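You operate a simulated robot arm through the tools that you are given. There is no shell and no other tool.

Carry out the task below with a simulated two-armed robot. There is one attempt and no reset: what you move stays moved.

Task
Put the pot of wet parts in the drier and spin them dry.
Fine: leave the steel pot inside, the drier lid shut and the drier switched off; the tap and lift lever stay. Where these are worked on the way, their far stop is far enough and under half their travel is too little: drier switch.

The check looks at the end state, three seconds after you hand in, the way a careful person would. Anything else that was tipped, shoved, dropped, spilled or broken makes it a failure. Lids that push on must go on centred and level and be pressed home; caps that screw on are set level and turned clockwise until they are tight.

Robot
Two 6-joint arms with fingered hands on one trunk that stands fixed in place. Base frame: the origin is at the foot of the trunk, x ahead of it, y to its left, z up. Units: m, rad, N and s.
The left shoulder is at [0.02, 0.157, 0.829], the right one opposite. With the tool pointing down near the work surface each hand reaches from about 0.36 to 0.84 m from the base axis, measured 20 degrees to its own side. Payload 4.1 kg a hand.
Tool frame (each hand has its own): the origin (TCP) lies between the finger pads and is the grasp point; the fingertips stand 0.033 m ahead of it; z points along the fingers, y is the line along which they close. Largest opening 0.112 m; the body of the gripper starts 0.039 m behind the TCP. The gripper is a hand of 4 fingers: y runs from the thumb to the fingers, the wrist lies at [-0.016, -0.118, -0.2] in the tool frame.
Orientation is that of the tool frame in the base frame, as [roll, pitch, yaw] about the fixed x, y, z axes, in that order (R = Rz(yaw) Ry(pitch) Rx(roll)). With the fingers straight down and the wrist toward the robot, the tool's x, y and z point along [0, 1, 0], [1, 0, 0] and [0, 0, -1] of the base frame.

Tools
- The arms move only by the tool servo_tool. It takes "left_deltas", "right_deltas" or both (then of equal length, played together; a hand with none holds still); each is a list of rows, each a list of 6 numbers: the turn, a rotation vector about the base's x, y, z in units of 60 degrees (1.0 is 60 degrees), then the shift along the base's x, y, z in units of 100 mm (1.0 is 100 mm). In form: [[rx, ry, rz, tx, ty, tz], ...]. A call has 1 to 20 rows; each row is the pose to reach, as a shift and turn from the pose commanded when the call began. A call with a number of a shift or a turn outside -1 to 1 is refused whole. A row lasts 0.2 s, in which the tool goes at most 0.05 m and 0.15 rad; a call with a longer step from one row to the next is refused whole. A pose out of reach is approached as far as the arm can. The call stops where the force on the tool passes 40 N (or 10 N more than at its start, if that is more) or the arm is blocked; 0.2 s more then pass. In this call time passes only in rows, and 0.2 s behind the last. The reply holds the time, the measured pose of the TCP, the force on the tool along the base axes, the opening and the grip force, in the units named above and with some noise, with the torque about the TCP (base axes, N m) and any sound that the robot's microphone picked up.
- Cameras (640 x 400 px; columns grow to the right, rows downward): "scene" is now at [0.0569, -0.0359, 1.4844]; the picture's right is [-0.48, -0.88, 0.00], its down [-0.45, 0.25, -0.86] and it looks along [0.75, -0.41, -0.52] (base axes); focal length 321 px, centre (320, 200). "left" rides on the left gripper at [-0.066, -0.089, -0.13] in its tool frame; the picture's right is [-0.79, -0.29, 0.54], its down [0.55, -0.71, 0.44] and it looks along [0.26, 0.64, 0.72] (tool axes); focal length 247 px, centre (320, 200). "right" rides on the right gripper at [0.066, -0.089, -0.13] in its tool frame; the picture's right is [-0.79, 0.29, -0.54], its down [-0.55, -0.71, 0.44] and it looks along [-0.26, 0.64, 0.72] (tool axes); focal length 247 px, centre (320, 200). There is no depth. A picture from a camera that has moved, and an enlarged one, comes with that camera's place and axes in the base frame and with its lens. The place of the scene camera against the robot may be out by one fixed shift of up to 0.025 m in any direction.
- snapshot(camera): a new picture of that camera. It takes no simulated time.
- move_fingers(index, middle, ring, thumb_bend, thumb_turn, hand): sets how far each is bent, from 0 (flat) to 1 (curled in); at 0.3 the hand is open as for a grip, at 0.7 the pads meet at the TCP. One left out holds its place. A second passes; each finger stops where it meets its share of the squeeze, and holds until it gets a number again. It is the only way to open and close the hand. It gives what a move gives, with no picture; readings hold the bend of each and the force on the fingers (four entries, about 0 where the hand has none), thumb and palm. thumb_turn goes from beside the hand (0) to across from the fingers (1), as for a grip.
- turn_head(pan, tilt): turns the head with the scene camera to pan (to the left, within 1.501 rad either way) and tilt (down, from -0.506 to 1.204), counted from straight ahead of the robot. It gives what a move gives.
- inspect(camera, box): a new picture of the part [left, top, right, bottom] of that camera's present view, enlarged. It takes no simulated time.
- close_job(): hands the job in; it is judged then, once.

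Nothing tells you positions but the pictures and the camera data. Unless the task says otherwise, let go and move clear before handing in.

The tools are called after "Call:" by a JSON object that holds its "api" and its "payload". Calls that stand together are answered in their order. servo_tool: Moves the arms, as the interface text tells. Its arguments: {"type":"object","properties":{"left_deltas":{"type":"array","items":{"type":"array","items":{"type":"number"}}},"right_deltas":{"type":"array","items":{"type":"array","items":{"type":"number"}}}},"required":[]} The other tools are called the same way: move_fingers (index, middle, ring, thumb_bend, thumb_turn, hand) moves the fingers one by one; turn_head (pan, tilt) turns the head that bears the scene camera; snapshot (camera) takes a picture; inspect (camera, box) takes an enlarged picture of a part of a camera's view; close_job () hands the job in.

At the start:

```text
clock: 0.0
left_position: [0.3207, -0.0053, 1.2901]
left_ee_rot: [-3.142, 0.0, 1.217]
left_contact_force: [-0.8, 0.4, 0.2]
left_moment: [-0.03, -0.02, 0.01]
left_grip_width: 0.1118
left_gripper_force: 0.1
left_shape: jaw
left_bend: [0.3, 0.3, 0.3, 0.3, 0.98]
left_finger forces: [0.0, 0.0, 0.1, 0.0, 0.0, 0.1]
right_position: [0.306, -0.3486, 1.2909]
right_ee_rot: [3.14, -0.002, 1.218]
right_contact_force: [-0.2, 0.2, -0.2]
right_moment: [-0.02, -0.02, 0.03]
right_grip_width: 0.1117
right_gripper_force: 0.1
right_shape: jaw
right_bend: [0.3, 0.3, 0.3, 0.3, 0.98]
right_finger forces: [0.0, 0.1, 0.0, 0.1, 0.0, 0.0]
head pan, tilt: [-0.504, 0.541]
```

scene: 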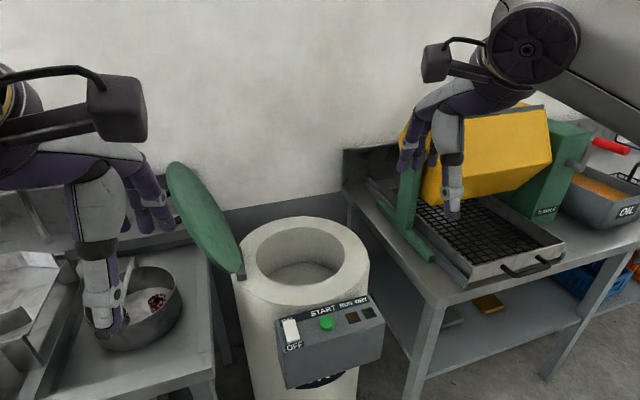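
right: 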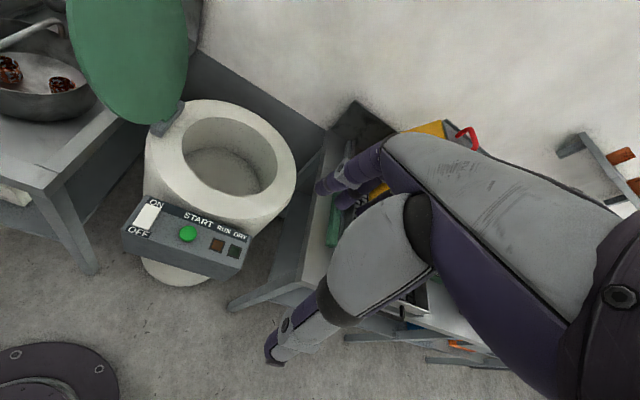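
left: 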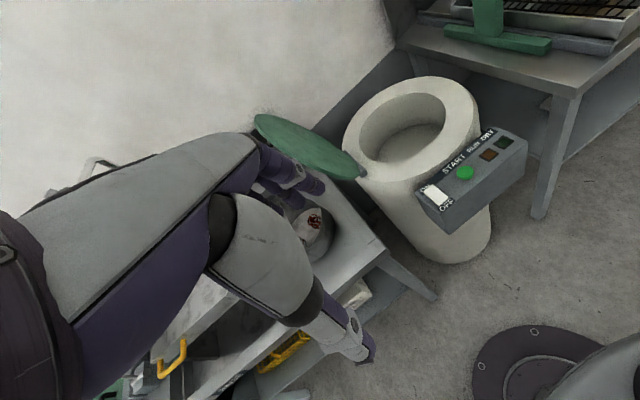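

I see a round spin drier with a green lid standing open on its left side, a control box (ON/OFF rocker, green START button, RUN and DRY lamps) on its front, and a pan with parts on the table to the left. I'll look around more closely before moving.

Call:
{"api": "inspect", "payload": {"camera": "scene", "box": [0, 150, 240, 400]}}

Call:
{"api": "inspect", "payload": {"camera": "scene", "box": [160, 150, 400, 400]}}

Call:
{"api": "turn_head", "payload": {"pan": 0.1, "tilt": 0.7}}

Call:
{"api": "snapshot", "payload": {"camera": "scene"}}

```text
1.60 times, centred on (120, 275) of scene
camera zoom: at [0.0569, -0.0359, 1.4844], right [-0.48, -0.88, 0.0], down [-0.45, 0.25, -0.86], along [0.75, -0.41, -0.52], focal length 513 px, centre (640, 80)
```

zoom: 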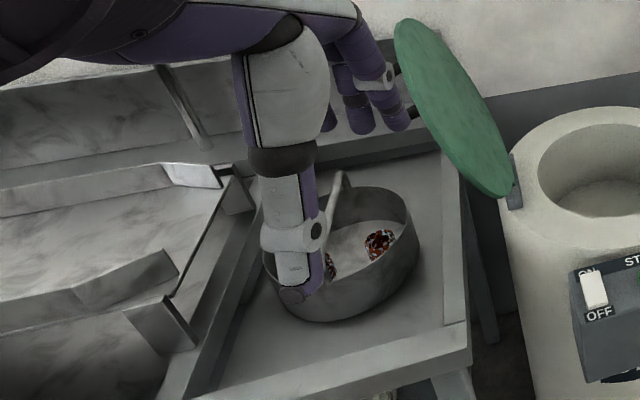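

```text
1.60 times, centred on (280, 275) of scene
camera zoom: at [0.0569, -0.0359, 1.4844], right [-0.48, -0.88, 0.0], down [-0.45, 0.25, -0.86], along [0.75, -0.41, -0.52], focal length 513 px, centre (384, 80)
```

zoom: 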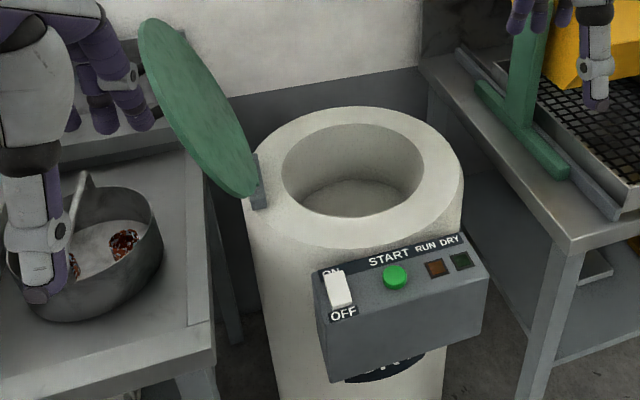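

```text
clock: 1.0
left_position: [0.3212, -0.0046, 1.2903]
left_ee_rot: [-3.141, 0.001, 1.216]
left_contact_force: [-0.2, 0.8, 0.8]
left_moment: [0.0, -0.01, 0.02]
left_grip_width: 0.1118
left_gripper_force: 0.0
left_shape: jaw
left_bend: [0.3, 0.3, 0.3, 0.3, 0.98]
left_finger forces: [0.1, 0.0, 0.0, 0.0, 0.1, 0.0]
right_position: [0.3057, -0.3481, 1.2893]
right_ee_rot: [3.141, -0.002, 1.216]
right_contact_force: [-0.7, -0.4, 0.6]
right_moment: [-0.03, -0.01, 0.01]
right_grip_width: 0.1115
right_gripper_force: 0.0
right_shape: jaw
right_bend: [0.3, 0.3, 0.3, 0.3, 0.98]
right_finger forces: [0.1, 0.0, 0.0, 0.0, 0.0, 0.0]
head pan, tilt: [0.099, 0.7]
```

```text
taken
```

scene: 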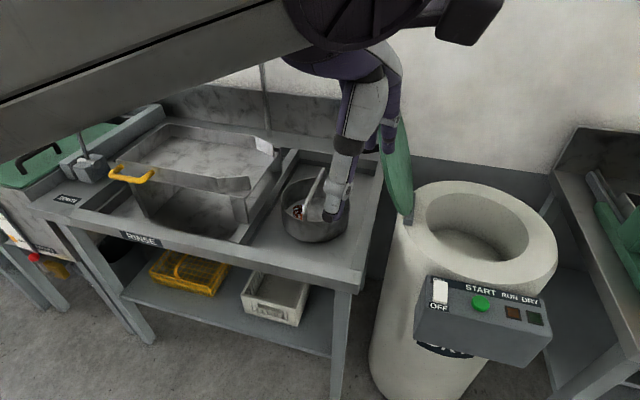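

The pot stands on the bench to the left of the drier, partly hidden behind my left hand. I'll move the left hand aside to see it clearly.

Call:
{"api": "servo_tool", "payload": {"left_deltas": [[0, 0, 0, -0.2, 0.4, 0], [0, 0, 0, -0.4, 0.8, 0], [0, 0, 0, -0.5, 1.0, 0]]}}

Call:
{"api": "servo_tool", "payload": {"left_deltas": [[0, 0, 0, 0, 0.4, 0], [0, 0, 0, 0, 0.8, 0], [0, 0, 0, 0, 1.0, 0]]}}

Call:
{"api": "turn_head", "payload": {"pan": -0.1, "tilt": 0.7}}

Call:
{"api": "snapshot", "payload": {"camera": "scene"}}

Call:
{"api": "snapshot", "payload": {"camera": "left"}}

```text
clock: 1.8
left_position: [0.2716, 0.0948, 1.2896]
left_ee_rot: [3.141, 0.001, 1.214]
left_contact_force: [-0.1, -0.6, -0.2]
left_moment: [0.03, 0.01, 0.01]
left_grip_width: 0.1116
left_gripper_force: 0.0
left_shape: jaw
left_bend: [0.3, 0.3, 0.3, 0.3, 0.98]
left_finger forces: [0.0, 0.0, 0.1, 0.1, 0.0, 0.0]
right_position: [0.306, -0.3482, 1.2898]
right_ee_rot: [-3.14, 0.001, 1.217]
right_contact_force: [1.3, -0.9, 1.3]
right_moment: [0.02, -0.01, -0.03]
right_grip_width: 0.1116
right_gripper_force: 0.0
right_shape: jaw
right_bend: [0.3, 0.3, 0.3, 0.3, 0.98]
right_finger forces: [0.0, 0.0, 0.0, 0.0, 0.0, 0.0]
head pan, tilt: [0.099, 0.7]
```

```text
clock: 2.6
left_position: [0.271, 0.1953, 1.2875]
left_ee_rot: [-3.14, 0.001, 1.216]
left_contact_force: [0.1, -0.6, -0.3]
left_moment: [0.02, 0.03, 0.02]
left_grip_width: 0.1119
left_gripper_force: 0.1
left_shape: jaw
left_bend: [0.3, 0.3, 0.3, 0.3, 0.98]
left_finger forces: [0.0, 0.0, 0.0, 0.1, 0.1, 0.0]
right_position: [0.3061, -0.3496, 1.2893]
right_ee_rot: [-3.14, 0.001, 1.215]
right_contact_force: [-0.4, 0.1, -0.5]
right_moment: [0.02, -0.02, 0.0]
right_grip_width: 0.1115
right_gripper_force: 0.1
right_shape: jaw
right_bend: [0.3, 0.3, 0.3, 0.3, 0.98]
right_finger forces: [0.0, 0.0, 0.1, 0.1, 0.0, 0.1]
head pan, tilt: [0.099, 0.7]
```

```text
clock: 3.3
left_position: [0.2707, 0.195, 1.2877]
left_ee_rot: [3.141, 0.0, 1.217]
left_contact_force: [0.0, 0.2, -0.1]
left_moment: [-0.01, 0.01, 0.0]
left_grip_width: 0.1113
left_gripper_force: 0.2
left_shape: jaw
left_bend: [0.3, 0.3, 0.3, 0.3, 0.98]
left_finger forces: [0.0, 0.0, 0.0, 0.0, 0.0, 0.0]
right_position: [0.3062, -0.3487, 1.2889]
right_ee_rot: [3.141, -0.001, 1.216]
right_contact_force: [0.3, 0.3, 0.4]
right_moment: [0.0, 0.01, -0.01]
right_grip_width: 0.1118
right_gripper_force: 0.0
right_shape: jaw
right_bend: [0.3, 0.3, 0.3, 0.3, 0.98]
right_finger forces: [0.0, 0.0, 0.1, 0.1, 0.1, 0.0]
head pan, tilt: [-0.099, 0.7]
```

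```text
taken
```

scene: 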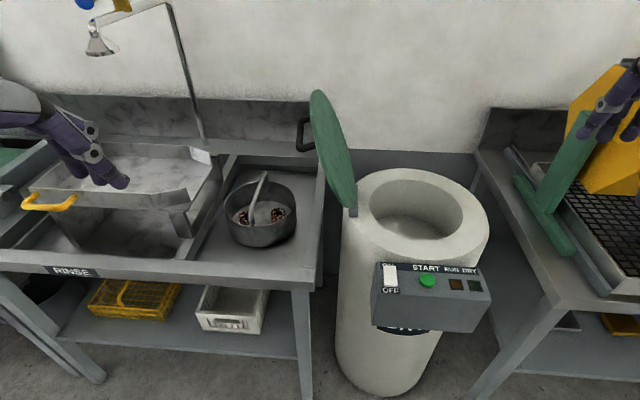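

```text
taken
camera left: at [0.1638, 0.1663, 1.4193], right [-0.54, -0.64, -0.54], down [-0.47, 0.77, -0.44], along [0.69, 0.02, -0.72], focal length 247 px, centre (320, 200)
```

left: 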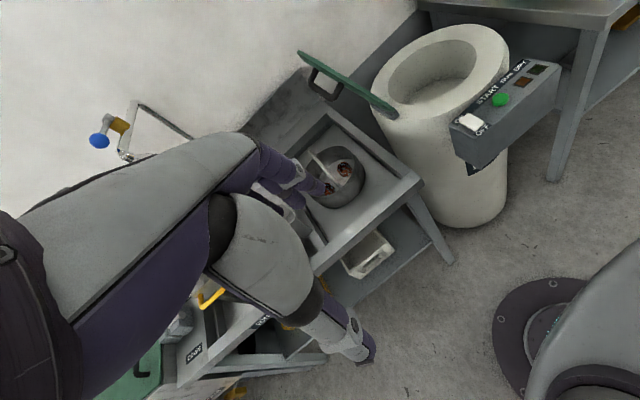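

The pot now shows plainly: a round steel pot with an arched bail handle. I'll zoom in on the pot, drier and lid and get the camera data.

Call:
{"api": "inspect", "payload": {"camera": "scene", "box": [200, 140, 320, 260]}}

Call:
{"api": "inspect", "payload": {"camera": "scene", "box": [280, 80, 500, 220]}}

Call:
{"api": "inspect", "payload": {"camera": "scene", "box": [340, 220, 500, 340]}}

Call:
{"api": "inspect", "payload": {"camera": "right", "box": [0, 0, 320, 280]}}

Call:
{"api": "inspect", "payload": {"camera": "left", "box": [280, 0, 580, 240]}}

```text
3.33 times, centred on (260, 200) of scene
camera zoom: at [0.0626, -0.0008, 1.4705], right [-0.1, -1.0, 0.0], down [-0.64, 0.06, -0.76], along [0.76, -0.08, -0.64], focal length 1070 px, centre (520, 200)
```

zoom: 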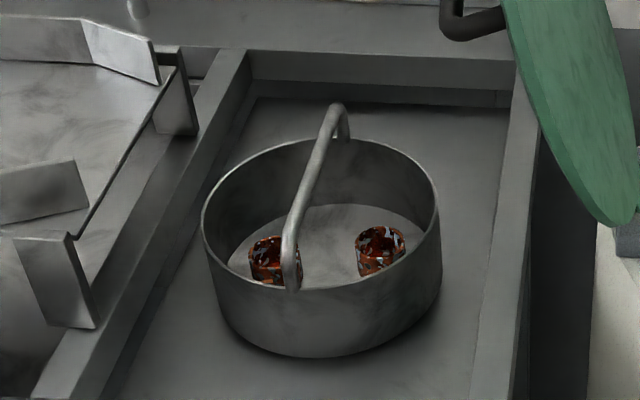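

```text
2.86 times, centred on (390, 150) of scene
camera zoom: at [0.0626, -0.0008, 1.4705], right [-0.1, -1.0, 0.0], down [-0.64, 0.06, -0.76], along [0.76, -0.08, -0.64], focal length 917 px, centre (120, 343)
```

zoom: 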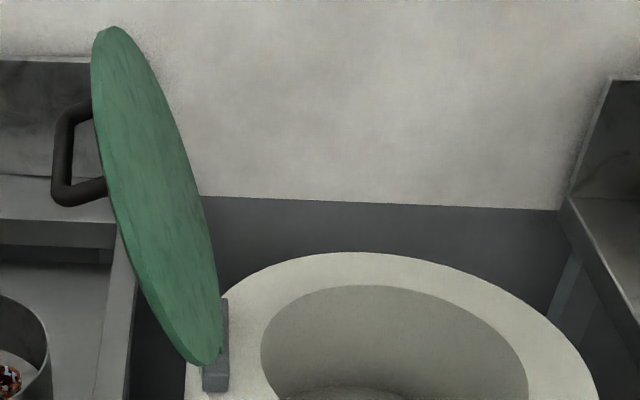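

```text
3.33 times, centred on (420, 280) of scene
camera zoom: at [0.0626, -0.0008, 1.4705], right [-0.1, -1.0, 0.0], down [-0.64, 0.06, -0.76], along [0.76, -0.08, -0.64], focal length 1070 px, centre (-13, -67)
```

zoom: 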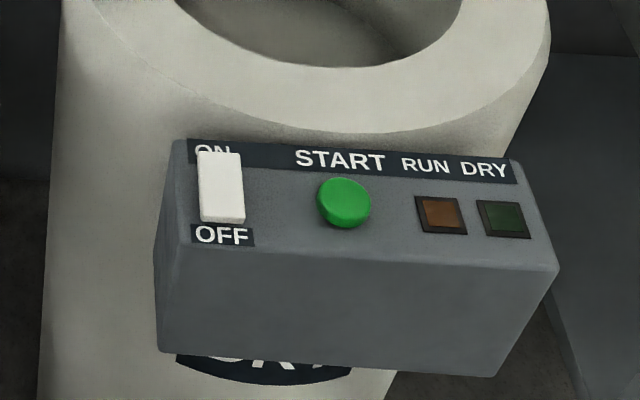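

```text
1.43 times, centred on (160, 140) of right
camera zoom: at [0.2437, -0.2558, 1.4193], right [-0.01, -0.84, 0.54], down [-0.86, -0.27, -0.44], along [0.51, -0.47, -0.72], focal length 353 px, centre (549, 286)
```

zoom: 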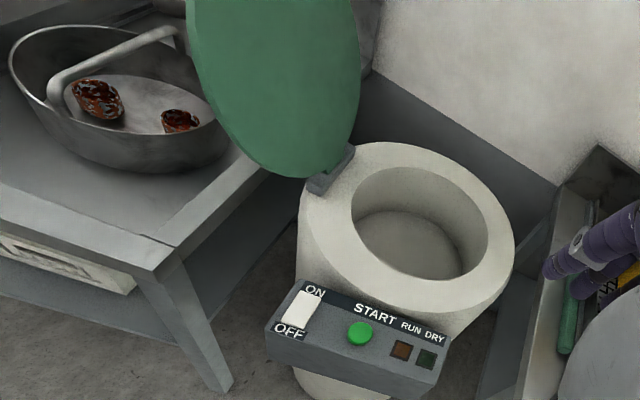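

```text
1.67 times, centred on (430, 120) of left
camera zoom: at [0.1638, 0.1663, 1.4193], right [-0.54, -0.64, -0.54], down [-0.47, 0.77, -0.44], along [0.69, 0.02, -0.72], focal length 412 px, centre (137, 333)
```

zoom: 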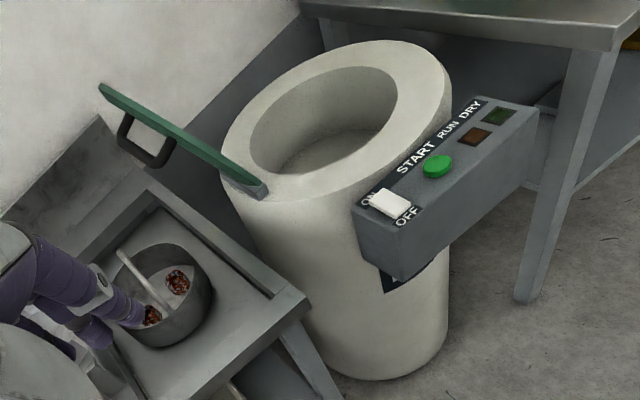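

The drier mouth's centre comes out near (0.68, -0.33, 0.86), the START button near (0.45, -0.28, 0.86), and the pot near (0.78, 0.11) with its bail running front to back. I'll bring both wrist cameras closer to measure these accurately.

Call:
{"api": "servo_tool", "payload": {"left_deltas": [[0, 0, 0.1, 0.25, 0, -0.25], [0, 0, 0.2, 0.5, 0, -0.5], [0, 0, 0.3, 0.75, 0, -0.75], [0, 0, 0.338, 1.0, 0, -1.0]], "right_deltas": [[0, 0, 0.1, 0.2, 0.15, -0.25], [0, 0, 0.2, 0.4, 0.3, -0.5], [0, 0, 0.3, 0.6, 0.45, -0.75], [0, 0, 0.338, 0.8, 0.6, -1.0]]}}

Call:
{"api": "servo_tool", "payload": {"left_deltas": [[0, 0, 0, 0.25, 0, -0.25], [0, 0, 0, 0.5, 0, -0.5], [0, 0, 0, 0.75, 0, -0.75], [0, 0, 0, 1.0, 0, -1.0]], "right_deltas": [[0, 0, 0, 0.15, 0.1, -0.25], [0, 0, 0, 0.3, 0.15, -0.5], [0, 0, 0, 0.45, 0.2, -0.75], [0, 0, 0, 0.6, 0.3, -1.0]]}}

Call:
{"api": "snapshot", "payload": {"camera": "left"}}

Call:
{"api": "snapshot", "payload": {"camera": "right"}}

Call:
{"api": "snapshot", "payload": {"camera": "scene"}}

```text
clock: 4.3
left_position: [0.3707, 0.1959, 1.189]
left_ee_rot: [3.14, -0.001, 1.572]
left_contact_force: [0.8, 0.5, 0.0]
left_moment: [0.0, -0.06, 0.0]
left_grip_width: 0.1117
left_gripper_force: 0.1
left_shape: jaw
left_bend: [0.3, 0.3, 0.3, 0.3, 0.98]
left_finger forces: [0.0, 0.1, 0.1, 0.1, 0.1, 0.0]
right_position: [0.3863, -0.2886, 1.1909]
right_ee_rot: [3.14, 0.0, 1.57]
right_contact_force: [-1.0, 0.2, 0.4]
right_moment: [-0.01, -0.05, 0.0]
right_grip_width: 0.1115
right_gripper_force: 0.0
right_shape: jaw
right_bend: [0.3, 0.3, 0.3, 0.3, 0.98]
right_finger forces: [0.1, 0.0, 0.0, 0.1, 0.1, 0.0]
head pan, tilt: [-0.099, 0.7]
```

```text
clock: 5.3
left_position: [0.4714, 0.1956, 1.0881]
left_ee_rot: [3.139, 0.003, 1.567]
left_contact_force: [-1.5, 0.2, 0.7]
left_moment: [-0.01, -0.05, -0.01]
left_grip_width: 0.1119
left_gripper_force: 0.1
left_shape: jaw
left_bend: [0.3, 0.3, 0.3, 0.3, 0.98]
left_finger forces: [0.0, 0.0, 0.0, 0.1, 0.1, 0.0]
right_position: [0.4476, -0.2591, 1.0914]
right_ee_rot: [3.141, 0.001, 1.571]
right_contact_force: [-1.1, -0.2, 0.4]
right_moment: [0.03, -0.06, -0.03]
right_grip_width: 0.1119
right_gripper_force: 0.2
right_shape: jaw
right_bend: [0.3, 0.3, 0.3, 0.3, 0.98]
right_finger forces: [0.0, 0.0, 0.1, 0.0, 0.0, 0.0]
head pan, tilt: [-0.099, 0.7]
```

```text
taken
camera left: at [0.3815, 0.1306, 1.2192], right [-0.29, -0.79, -0.54], down [-0.71, 0.55, -0.44], along [0.64, 0.26, -0.72], focal length 247 px, centre (320, 200)
```

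left: 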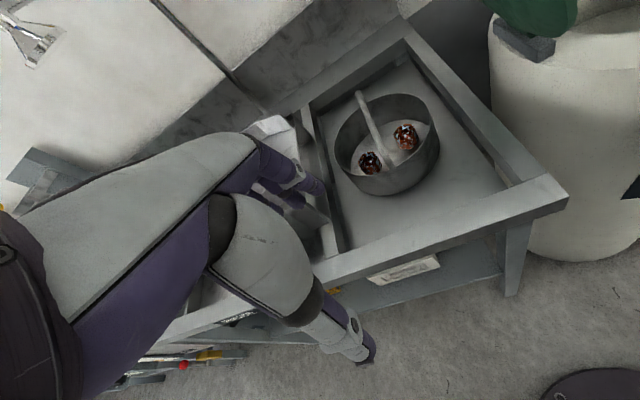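

```text
taken
camera right: at [0.356, -0.193, 1.2207], right [0.29, -0.79, 0.54], down [-0.71, -0.55, -0.44], along [0.64, -0.26, -0.72], focal length 247 px, centre (320, 200)
```

right: 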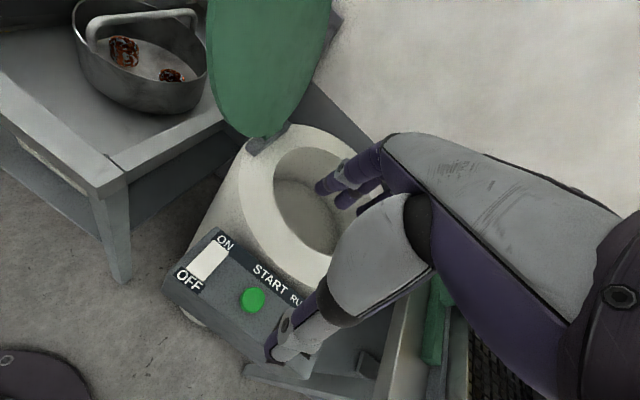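

```text
taken
```

scene: 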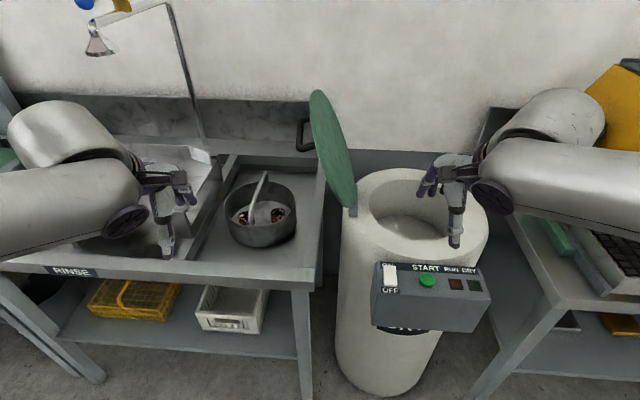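

Both wrist cameras now have close views. I'll zoom in on the pot from both hands to triangulate the bail and rim.

Call:
{"api": "inspect", "payload": {"camera": "left", "box": [310, 70, 470, 210]}}

Call:
{"api": "inspect", "payload": {"camera": "right", "box": [60, 0, 240, 130]}}

Call:
{"api": "inspect", "payload": {"camera": "right", "box": [160, 110, 360, 370]}}

Call:
{"api": "inspect", "payload": {"camera": "scene", "box": [210, 150, 310, 260]}}

Call:
{"api": "inspect", "payload": {"camera": "left", "box": [480, 0, 640, 100]}}

```text
2.86 times, centred on (390, 140) of left
camera zoom: at [0.3815, 0.1306, 1.2192], right [-0.29, -0.79, -0.54], down [-0.71, 0.55, -0.44], along [0.64, 0.26, -0.72], focal length 706 px, centre (120, 371)
```

zoom: 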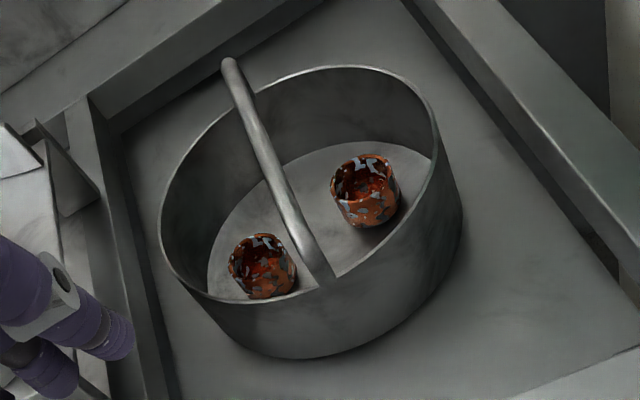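

```text
3.08 times, centred on (150, 65) of right
camera zoom: at [0.356, -0.193, 1.2207], right [0.29, -0.79, 0.54], down [-0.71, -0.55, -0.44], along [0.64, -0.26, -0.72], focal length 760 px, centre (843, 615)
```

zoom: 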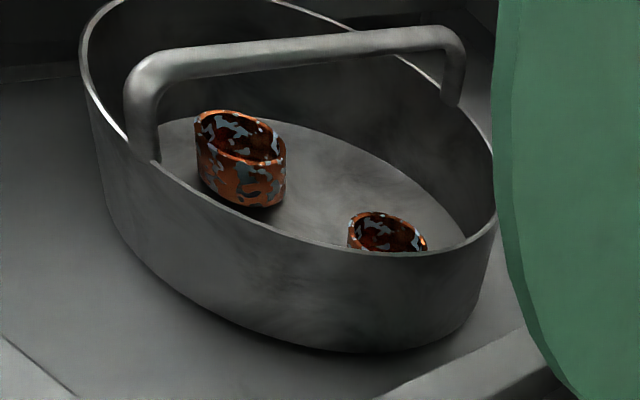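

```text
1.54 times, centred on (260, 240) of right
camera zoom: at [0.356, -0.193, 1.2207], right [0.29, -0.79, 0.54], down [-0.71, -0.55, -0.44], along [0.64, -0.26, -0.72], focal length 380 px, centre (412, 138)
```

zoom: 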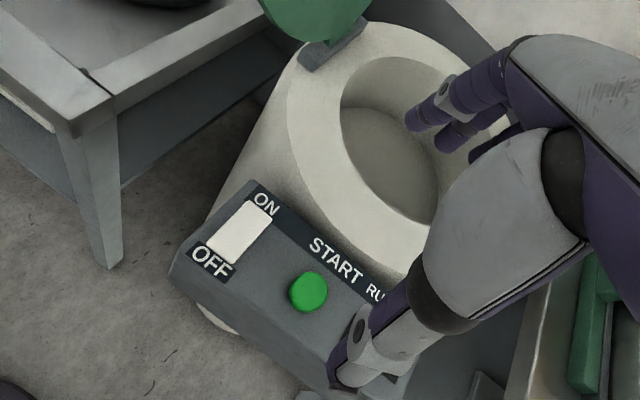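

```text
3.64 times, centred on (260, 205) of scene
camera zoom: at [0.0619, -0.0009, 1.4705], right [-0.1, -1.0, 0.0], down [-0.64, 0.06, -0.77], along [0.76, -0.08, -0.64], focal length 1167 px, centre (538, 182)
```

zoom: 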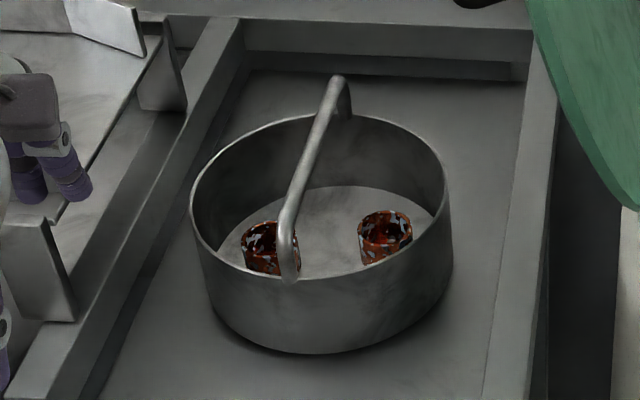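

```text
4.00 times, centred on (560, 50) of left
camera zoom: at [0.3815, 0.1306, 1.2192], right [-0.29, -0.79, -0.54], down [-0.71, 0.55, -0.44], along [0.64, 0.26, -0.72], focal length 988 px, centre (-640, 800)
```

zoom: 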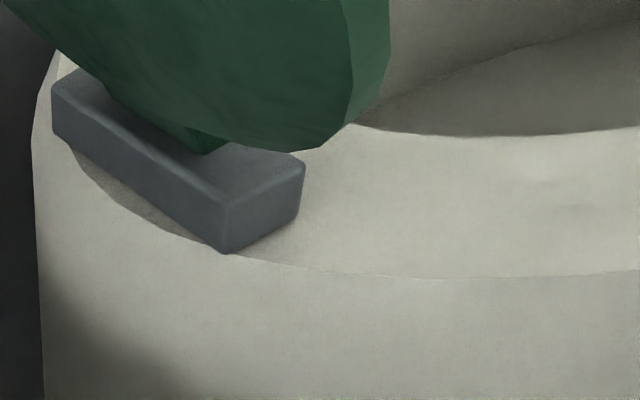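

From both wrist cameras, the bail bar runs from about (0.667, 0.109) to (0.844, 0.078) with its axis at z≈0.90, and the pot is 0.20 m wide. The open lid stands between the pot and the drier, leaning left. I'll pick up by the bail with the left hand, turning it here first while the right hand moves out of the way.

Call:
{"api": "servo_tool", "payload": {"left_deltas": [[0, 0, -0.14, 0, 0, 0], [0, 0, -0.28, 0, 0, 0], [0, 0, -0.42, 0, 0, 0], [0, 0, -0.56, 0, 0, 0], [0, 0, -0.7, 0, 0, 0], [0, 0, -0.84, 0, 0, 0], [0, 0, -0.98, 0, 0, 0]], "right_deltas": [[0, 0, 0, -0.1, -0.2, 0.1], [0, 0, 0, -0.2, -0.4, 0.2], [0, 0, 0, -0.3, -0.6, 0.3], [0, 0, 0, -0.4, -0.8, 0.4], [0, 0, 0, -0.5, -1.0, 0.5], [0, 0, 0, -0.5, -1.0, 0.5], [0, 0, 0, -0.5, -1.0, 0.5]]}}

Call:
{"api": "snapshot", "payload": {"camera": "scene"}}

```text
clock: 6.9
left_position: [0.4711, 0.1953, 1.0908]
left_ee_rot: [3.14, -0.002, 0.542]
left_contact_force: [-0.4, -0.2, -0.4]
left_moment: [0.02, -0.04, 0.0]
left_grip_width: 0.1119
left_gripper_force: 0.0
left_shape: jaw
left_bend: [0.3, 0.3, 0.3, 0.3, 0.98]
left_finger forces: [0.0, 0.0, 0.0, 0.0, 0.1, 0.0]
right_position: [0.3961, -0.3605, 1.1415]
right_ee_rot: [3.141, 0.002, 1.569]
right_contact_force: [0.2, 0.5, 0.0]
right_moment: [0.03, 0.01, 0.01]
right_grip_width: 0.1118
right_gripper_force: 0.1
right_shape: jaw
right_bend: [0.3, 0.3, 0.3, 0.3, 0.98]
right_finger forces: [0.0, 0.1, 0.0, 0.0, 0.1, 0.1]
head pan, tilt: [-0.099, 0.7]
```

```text
taken
```

scene: 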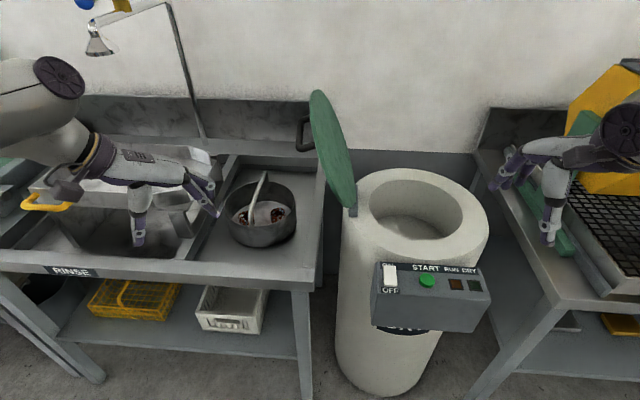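

The left hand is turning cleanly and the drier mouth is unobstructed. I'll finish the turn to line up with the bail and also capture the drier.

Call:
{"api": "servo_tool", "payload": {"left_deltas": [[0, 0, -0.137, 0, 0, 0], [0, 0, -0.274, 0, 0, 0], [0, 0, -0.411, 0, 0, 0], [0, 0, -0.548, 0, 0, 0], [0, 0, -0.685, 0, 0, 0]]}}

Call:
{"api": "snapshot", "payload": {"camera": "scene"}}

Call:
{"api": "snapshot", "payload": {"camera": "right"}}

Call:
{"api": "snapshot", "payload": {"camera": "left"}}

Call:
{"api": "inspect", "payload": {"camera": "scene", "box": [330, 150, 500, 290]}}

```text
clock: 8.1
left_position: [0.4702, 0.1961, 1.0906]
left_ee_rot: [3.139, 0.0, -0.176]
left_contact_force: [-0.4, 0.0, 0.2]
left_moment: [-0.02, -0.02, 0.01]
left_grip_width: 0.1115
left_gripper_force: 0.0
left_shape: jaw
left_bend: [0.3, 0.3, 0.3, 0.3, 0.98]
left_finger forces: [0.1, 0.0, 0.0, 0.0, 0.1, 0.0]
right_position: [0.3963, -0.359, 1.1401]
right_ee_rot: [-3.141, 0.001, 1.57]
right_contact_force: [-1.5, -0.1, -0.4]
right_moment: [0.03, 0.01, -0.02]
right_grip_width: 0.1116
right_gripper_force: 0.1
right_shape: jaw
right_bend: [0.3, 0.3, 0.3, 0.3, 0.98]
right_finger forces: [0.0, 0.0, 0.0, 0.0, 0.0, 0.0]
head pan, tilt: [-0.099, 0.7]
```

```text
taken
```

scene: 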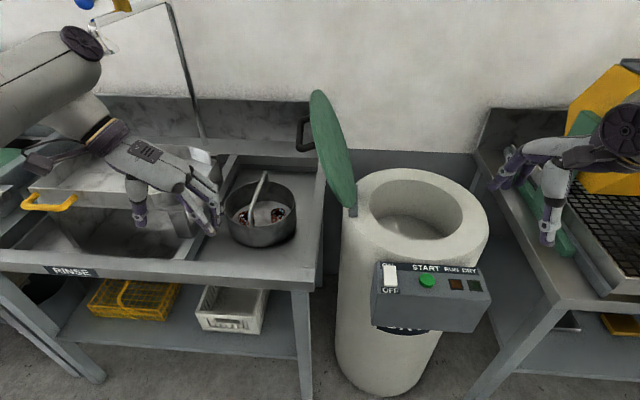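

```text
taken
camera right: at [0.3056, -0.2931, 1.271], right [0.29, -0.79, 0.54], down [-0.71, -0.55, -0.44], along [0.64, -0.26, -0.72], focal length 247 px, centre (320, 200)
```

right: 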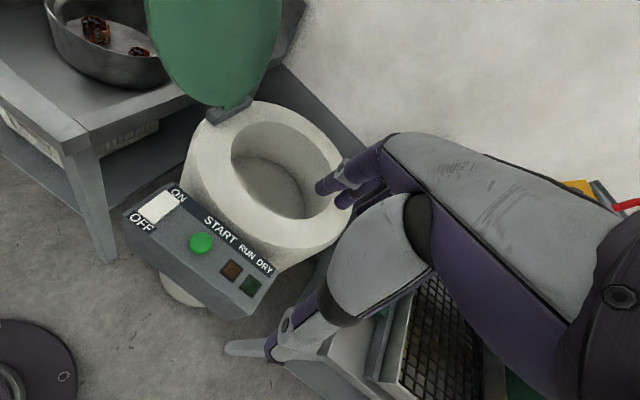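

```text
taken
camera left: at [0.4212, 0.2962, 1.2211], right [-0.73, 0.42, -0.54], down [0.67, 0.6, -0.44], along [0.14, -0.68, -0.72], focal length 247 px, centre (320, 200)
```

left: 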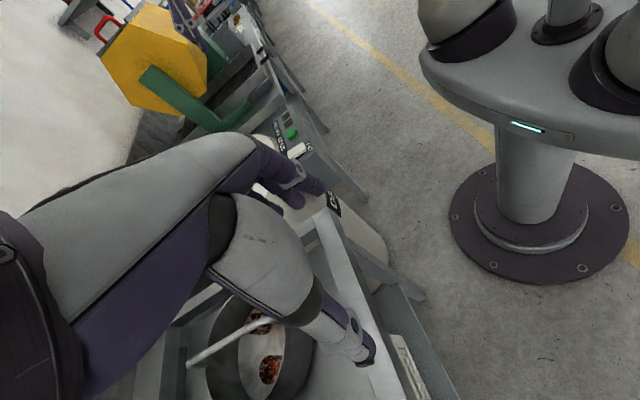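

```text
2.86 times, centred on (415, 220) of scene
camera zoom: at [0.0624, -0.0007, 1.4705], right [-0.1, -1.0, 0.0], down [-0.64, 0.06, -0.77], along [0.76, -0.08, -0.64], focal length 917 px, centre (49, 143)
```

zoom: 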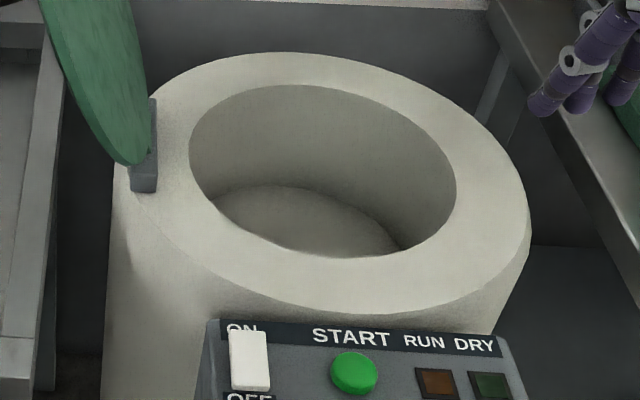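

Drier mouth confirmed: centre about (0.691, -0.334), inner radius about 0.126, rim at z≈0.864, floor about 0.14 below. Now I'll tilt the left hand forward about its closing axis so it can reach the bail.

Call:
{"api": "servo_tool", "payload": {"left_deltas": [[-0.022, -0.125, 0, 0.1, -0.1, 0], [-0.044, -0.25, 0, 0.2, -0.2, 0], [-0.066, -0.375, 0, 0.3, -0.3, 0], [-0.088, -0.5, 0, 0.4, -0.4, 0], [-0.109, -0.624, 0, 0.5, -0.5, 0]]}}

Call:
{"api": "snapshot", "payload": {"camera": "scene"}}

Call:
{"api": "snapshot", "payload": {"camera": "left"}}

```text
clock: 9.3
left_position: [0.5216, 0.1458, 1.0911]
left_ee_rot: [3.141, -0.665, -0.172]
left_contact_force: [0.5, 0.9, -1.2]
left_moment: [0.0, 0.01, -0.01]
left_grip_width: 0.1119
left_gripper_force: 0.1
left_shape: jaw
left_bend: [0.3, 0.3, 0.3, 0.3, 0.98]
left_finger forces: [0.0, 0.0, 0.0, 0.1, 0.0, 0.1]
right_position: [0.3954, -0.3593, 1.141]
right_ee_rot: [3.141, 0.0, 1.569]
right_contact_force: [-0.9, -0.3, 0.5]
right_moment: [-0.02, 0.0, -0.01]
right_grip_width: 0.1117
right_gripper_force: 0.1
right_shape: jaw
right_bend: [0.3, 0.3, 0.3, 0.3, 0.98]
right_finger forces: [0.0, 0.1, 0.1, 0.0, 0.1, 0.0]
head pan, tilt: [-0.099, 0.7]
```

```text
taken
```

scene: 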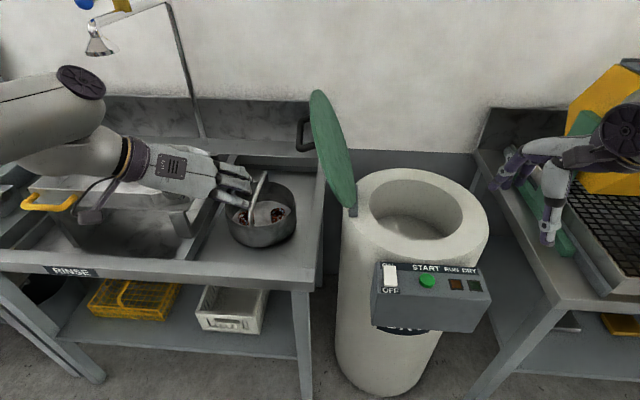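

```text
taken
camera left: at [0.4063, 0.2574, 1.1526], right [-0.24, 0.33, -0.91], down [0.82, 0.58, 0.0], along [0.53, -0.74, -0.41], focal length 247 px, centre (320, 200)
```

left: 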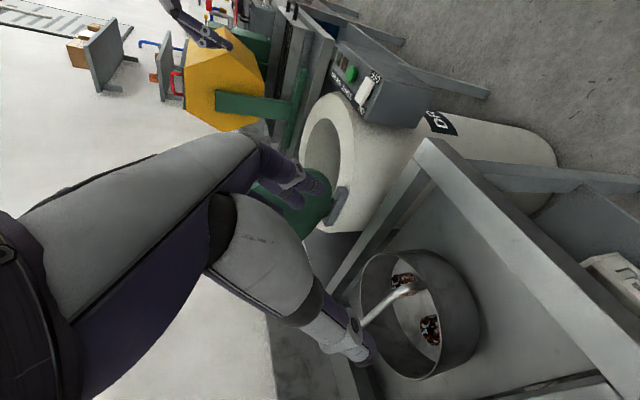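

The hand is tilted 38° as intended and sits above and in front of the pot. I'll zoom in on the hand to see how fingers and thumb sit relative to the bail.

Call:
{"api": "inspect", "payload": {"camera": "scene", "box": [130, 120, 320, 260]}}

Call:
{"api": "inspect", "payload": {"camera": "left", "box": [200, 130, 500, 400]}}

Call:
{"api": "inspect", "payload": {"camera": "right", "box": [0, 0, 300, 140]}}

```text
2.86 times, centred on (225, 190) of scene
camera zoom: at [0.0627, -0.0008, 1.4705], right [-0.1, -1.0, 0.0], down [-0.64, 0.06, -0.76], along [0.76, -0.08, -0.64], focal length 917 px, centre (591, 229)
```

zoom: 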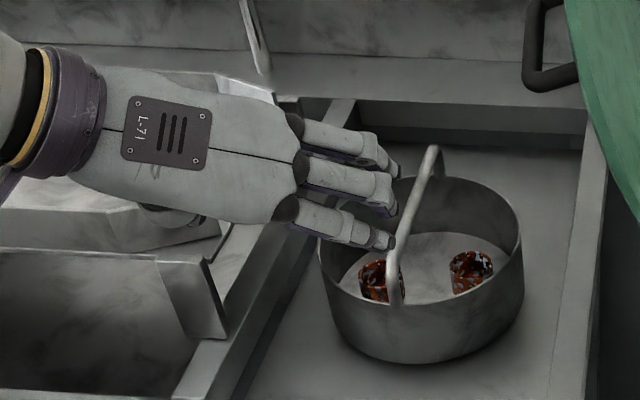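

```text
1.48 times, centred on (350, 265) of left
camera zoom: at [0.4063, 0.2574, 1.1526], right [-0.24, 0.33, -0.91], down [0.82, 0.58, 0.0], along [0.53, -0.74, -0.41], focal length 366 px, centre (276, 104)
```

zoom: 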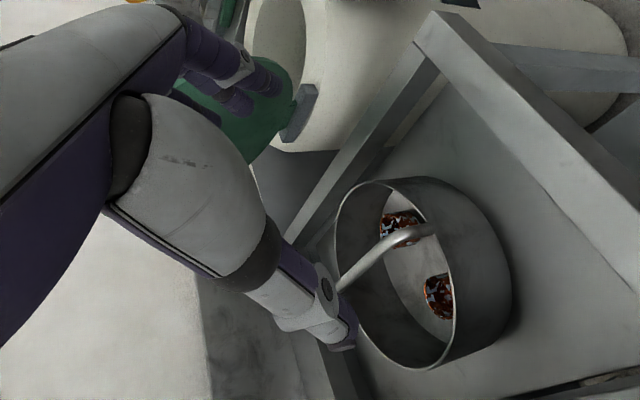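

```text
2.13 times, centred on (150, 70) of right
camera zoom: at [0.3058, -0.2932, 1.271], right [0.29, -0.79, 0.54], down [-0.71, -0.55, -0.44], along [0.64, -0.26, -0.72], focal length 527 px, centre (683, 477)
```

zoom: 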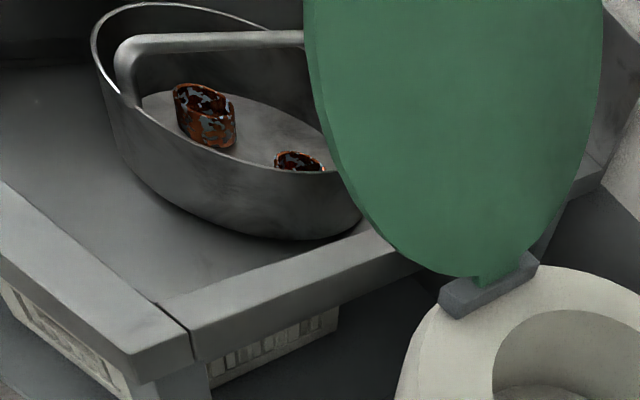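

The hand hovers palm-down like a normal handle grab: fingers to the right of the bail, thumb to the left. I'll advance to a pre-grasp point just up and back from the bail.

Call:
{"api": "servo_tool", "payload": {"left_deltas": [[0, 0, 0, 0.3, -0.07, -0.2], [0, 0, 0, 0.6, -0.14, -0.4], [0, 0, 0, 0.9, -0.22, -0.6]]}}

Call:
{"api": "servo_tool", "payload": {"left_deltas": [[0, 0, 0, 0.3, -0.07, -0.2], [0, 0, 0, 0.6, -0.14, -0.4], [0, 0, 0, 0.89, -0.2, -0.59]]}}

Call:
{"api": "snapshot", "payload": {"camera": "left"}}

Call:
{"api": "inspect", "payload": {"camera": "scene", "box": [130, 120, 320, 260]}}

Call:
{"api": "inspect", "payload": {"camera": "right", "box": [0, 0, 300, 140]}}

```text
clock: 10.1
left_position: [0.6091, 0.122, 1.03]
left_ee_rot: [-3.141, -0.662, -0.173]
left_contact_force: [0.5, 0.7, 0.2]
left_moment: [0.03, 0.0, -0.03]
left_grip_width: 0.1119
left_gripper_force: 0.1
left_shape: jaw
left_bend: [0.3, 0.3, 0.3, 0.3, 0.98]
left_finger forces: [0.0, 0.0, 0.0, 0.0, 0.0, 0.0]
right_position: [0.3956, -0.3587, 1.1415]
right_ee_rot: [-3.141, -0.001, 1.569]
right_contact_force: [-1.0, 0.1, 1.0]
right_moment: [-0.01, -0.01, -0.01]
right_grip_width: 0.1117
right_gripper_force: 0.0
right_shape: jaw
right_bend: [0.3, 0.3, 0.3, 0.3, 0.98]
right_finger forces: [0.0, 0.1, 0.1, 0.0, 0.1, 0.0]
head pan, tilt: [-0.099, 0.7]
```

```text
clock: 10.9
left_position: [0.6988, 0.1023, 0.9721]
left_ee_rot: [3.14, -0.666, -0.172]
left_contact_force: [0.1, -0.4, 0.3]
left_moment: [-0.01, -0.02, 0.0]
left_grip_width: 0.1117
left_gripper_force: 0.0
left_shape: jaw
left_bend: [0.3, 0.3, 0.3, 0.3, 0.98]
left_finger forces: [0.0, 0.0, 0.0, 0.1, 0.1, 0.1]
right_position: [0.3947, -0.3586, 1.1412]
right_ee_rot: [3.141, 0.0, 1.57]
right_contact_force: [0.4, -0.2, 0.2]
right_moment: [-0.01, -0.04, 0.01]
right_grip_width: 0.1116
right_gripper_force: 0.1
right_shape: jaw
right_bend: [0.3, 0.3, 0.3, 0.3, 0.98]
right_finger forces: [0.1, 0.1, 0.1, 0.0, 0.0, 0.0]
head pan, tilt: [-0.099, 0.7]
```

```text
taken
camera left: at [0.5833, 0.2141, 1.0348], right [-0.24, 0.33, -0.91], down [0.82, 0.58, 0.0], along [0.53, -0.74, -0.41], focal length 247 px, centre (320, 200)
```

left: 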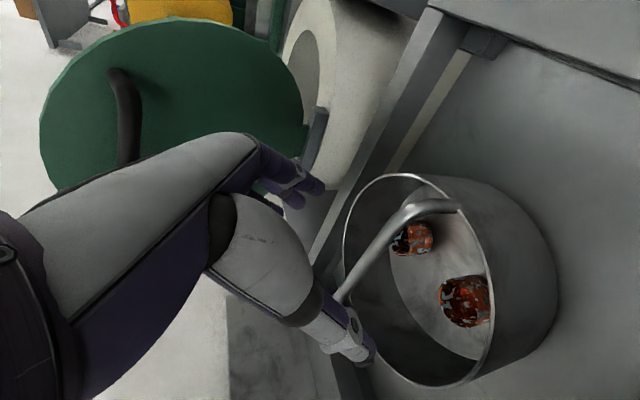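

```text
2.86 times, centred on (225, 190) of scene
camera zoom: at [0.0621, -0.0007, 1.4705], right [-0.1, -1.0, 0.0], down [-0.64, 0.06, -0.77], along [0.76, -0.08, -0.64], focal length 917 px, centre (591, 229)
```

zoom: 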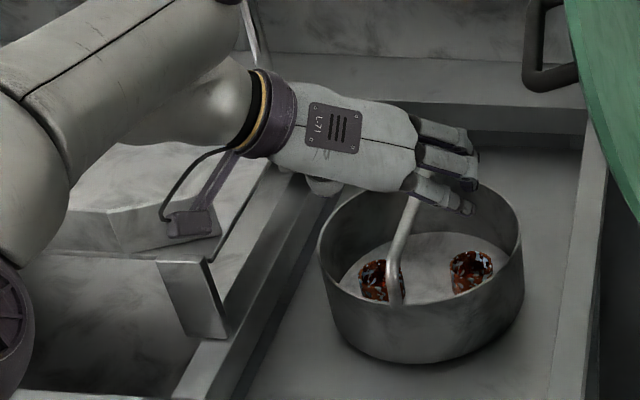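

```text
2.13 times, centred on (150, 70) of right
camera zoom: at [0.3053, -0.2931, 1.2711], right [0.29, -0.79, 0.54], down [-0.71, -0.55, -0.44], along [0.64, -0.26, -0.72], focal length 527 px, centre (683, 477)
```

zoom: 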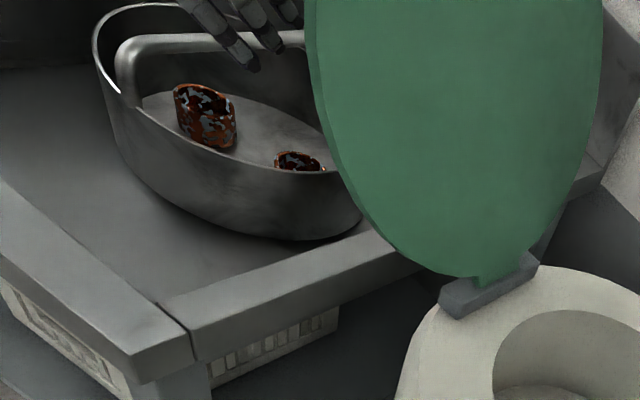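

The bar position from this closer view agrees with my earlier figure, and it lies between the fingers and thumb. I'll slide down along the finger direction onto the bail.

Call:
{"api": "servo_tool", "payload": {"left_deltas": [[0, 0, 0, 0.15, -0.024, -0.19], [0, 0, 0, 0.3, -0.047, -0.38], [0, 0, 0, 0.45, -0.07, -0.57], [0, 0, 0, 0.6, -0.094, -0.758]]}}

Call:
{"api": "snapshot", "payload": {"camera": "left"}}

Call:
{"api": "inspect", "payload": {"camera": "scene", "box": [130, 120, 320, 260]}}

Call:
{"api": "inspect", "payload": {"camera": "right", "box": [0, 0, 300, 140]}}

```text
clock: 11.9
left_position: [0.7601, 0.0956, 0.8951]
left_ee_rot: [-3.141, -0.663, -0.175]
left_contact_force: [1.0, 0.4, 1.3]
left_moment: [-0.01, -0.01, 0.03]
left_grip_width: 0.112
left_gripper_force: 0.0
left_shape: jaw
left_bend: [0.3, 0.3, 0.3, 0.3, 0.98]
left_finger forces: [0.0, 0.1, 0.0, 0.0, 0.0, 0.0]
right_position: [0.3965, -0.3589, 1.1406]
right_ee_rot: [3.14, -0.002, 1.568]
right_contact_force: [-1.2, 0.2, 0.9]
right_moment: [-0.01, -0.04, -0.03]
right_grip_width: 0.1114
right_gripper_force: 0.1
right_shape: jaw
right_bend: [0.3, 0.3, 0.3, 0.3, 0.98]
right_finger forces: [0.1, 0.1, 0.0, 0.0, 0.0, 0.1]
head pan, tilt: [-0.099, 0.7]
```

```text
taken
camera left: at [0.6441, 0.207, 0.9582], right [-0.24, 0.33, -0.91], down [0.82, 0.58, 0.0], along [0.53, -0.74, -0.41], focal length 247 px, centre (320, 200)
```

left: 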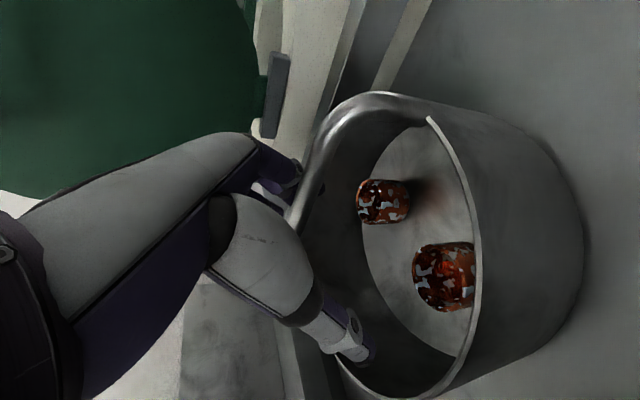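

```text
2.86 times, centred on (225, 190) of scene
camera zoom: at [0.0622, -0.0007, 1.4705], right [-0.1, -1.0, 0.0], down [-0.64, 0.06, -0.77], along [0.76, -0.08, -0.64], focal length 917 px, centre (591, 229)
```

zoom: 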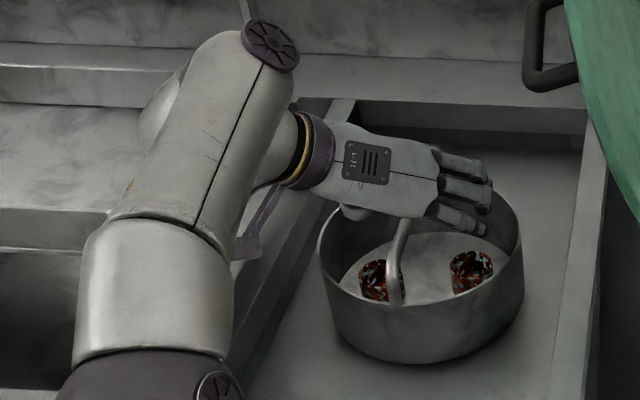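

```text
2.13 times, centred on (150, 70) of right
camera zoom: at [0.3053, -0.2931, 1.2711], right [0.29, -0.79, 0.54], down [-0.71, -0.55, -0.44], along [0.64, -0.26, -0.72], focal length 527 px, centre (683, 477)
```

zoom: 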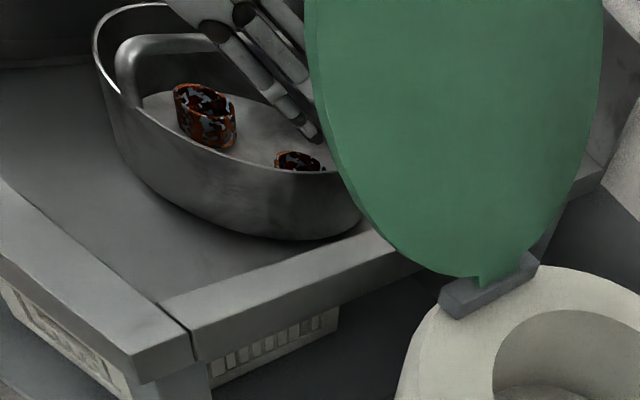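

The bail is inside the open hand with no contact force. I'll close the fingers and thumb on the bar.

Call:
{"api": "move_fingers", "payload": {"hand": "left", "index": 0.85, "middle": 0.85, "ring": 0.85, "thumb_bend": 0.85}}

Call:
{"api": "snapshot", "payload": {"camera": "left"}}

Call:
{"api": "inspect", "payload": {"camera": "scene", "box": [130, 120, 320, 260]}}

```text
clock: 12.9
left_position: [0.7597, 0.0948, 0.894]
left_ee_rot: [-3.141, -0.663, -0.174]
left_contact_force: [0.4, -0.5, -3.1]
left_moment: [-0.1, 0.07, -0.01]
left_grip_width: 0.0
left_gripper_force: 1.3
left_shape: fingers
left_bend: [0.77, 0.85, 0.84, 0.77, 0.97]
left_finger forces: [0.1, 0.1, 2.7, 0.0, 0.1, 0.1]
right_position: [0.3977, -0.3597, 1.1406]
right_ee_rot: [-3.141, 0.0, 1.568]
right_contact_force: [-0.4, 1.3, 0.0]
right_moment: [0.02, 0.01, 0.0]
right_grip_width: 0.1116
right_gripper_force: 0.0
right_shape: jaw
right_bend: [0.3, 0.3, 0.3, 0.3, 0.98]
right_finger forces: [0.1, 0.0, 0.0, 0.1, 0.0, 0.0]
head pan, tilt: [-0.099, 0.7]
```

```text
taken
camera left: at [0.6444, 0.2067, 0.9575], right [-0.24, 0.33, -0.91], down [0.82, 0.58, 0.0], along [0.53, -0.74, -0.41], focal length 247 px, centre (320, 200)
```

left: 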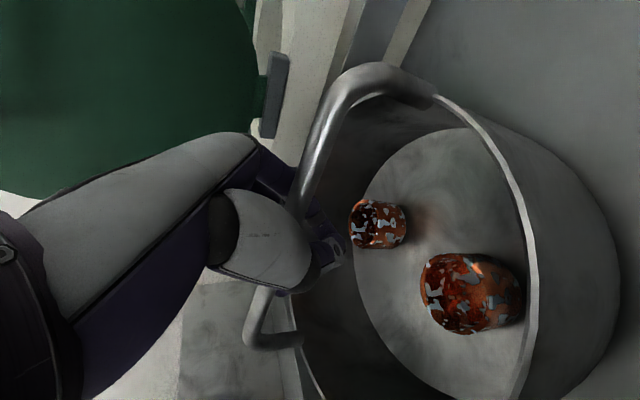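

```text
2.86 times, centred on (225, 190) of scene
camera zoom: at [0.0627, -0.0008, 1.4705], right [-0.1, -1.0, 0.0], down [-0.64, 0.06, -0.76], along [0.76, -0.08, -0.64], focal length 917 px, centre (591, 229)
```

zoom: 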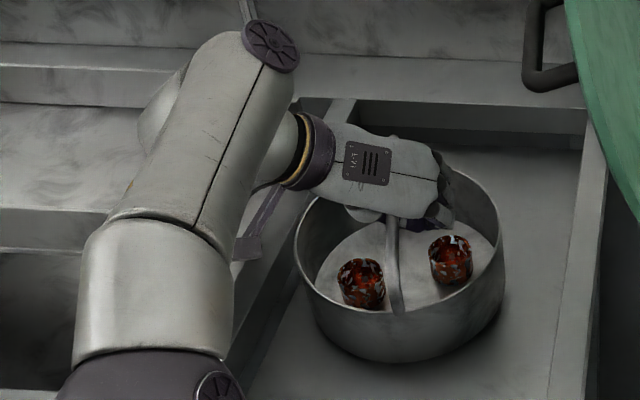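

The fingers closed past the bar and hooked it, and the pot slid a couple of centimetres toward the hand. I'll look closer to see whether it sits flat and how the bar lies in the hand.

Call:
{"api": "inspect", "payload": {"camera": "right", "box": [0, 0, 220, 130]}}

Call:
{"api": "inspect", "payload": {"camera": "scene", "box": [205, 150, 305, 250]}}

Call:
{"api": "inspect", "payload": {"camera": "left", "box": [200, 40, 460, 400]}}

```text
2.91 times, centred on (110, 65) of right
camera zoom: at [0.3058, -0.2932, 1.271], right [0.29, -0.79, 0.54], down [-0.71, -0.55, -0.44], along [0.64, -0.26, -0.72], focal length 718 px, centre (931, 593)
```

zoom: 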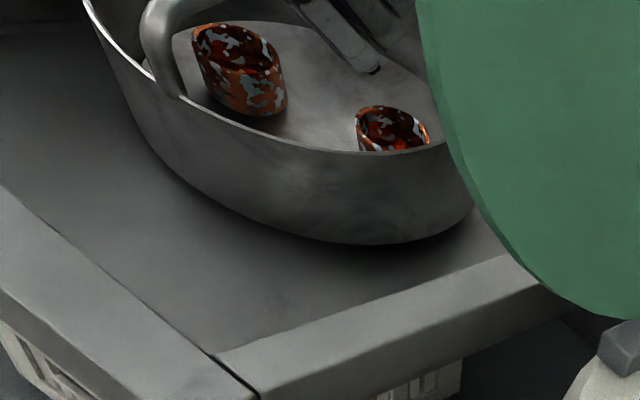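

```text
4.00 times, centred on (255, 200) of scene
camera zoom: at [0.0627, -0.0008, 1.4705], right [-0.1, -1.0, 0.0], down [-0.64, 0.06, -0.76], along [0.76, -0.08, -0.64], focal length 1284 px, centre (580, 200)
```

zoom: 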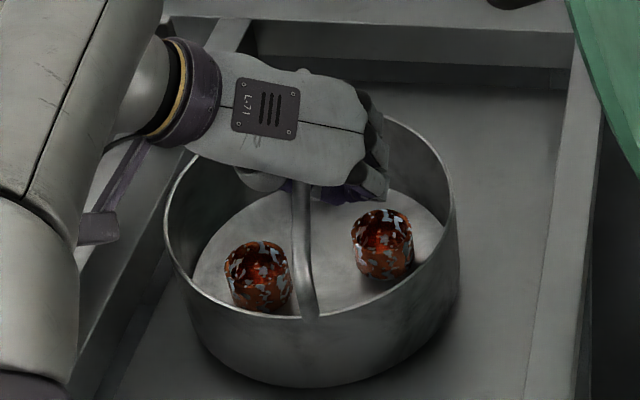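

```text
1.11 times, centred on (330, 220) of left
camera zoom: at [0.6444, 0.2067, 0.9575], right [-0.24, 0.33, -0.91], down [0.82, 0.58, 0.0], along [0.53, -0.74, -0.41], focal length 274 px, centre (309, 178)
```

zoom: 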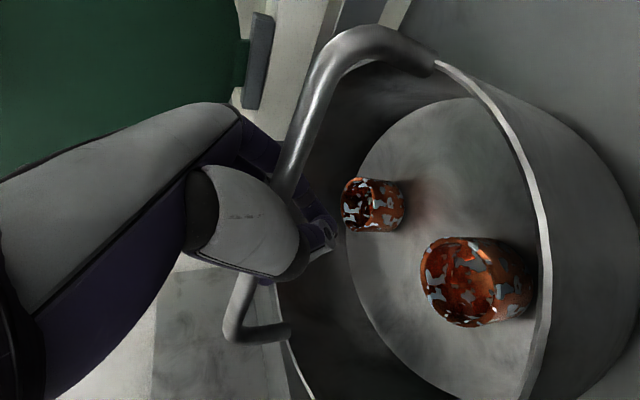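

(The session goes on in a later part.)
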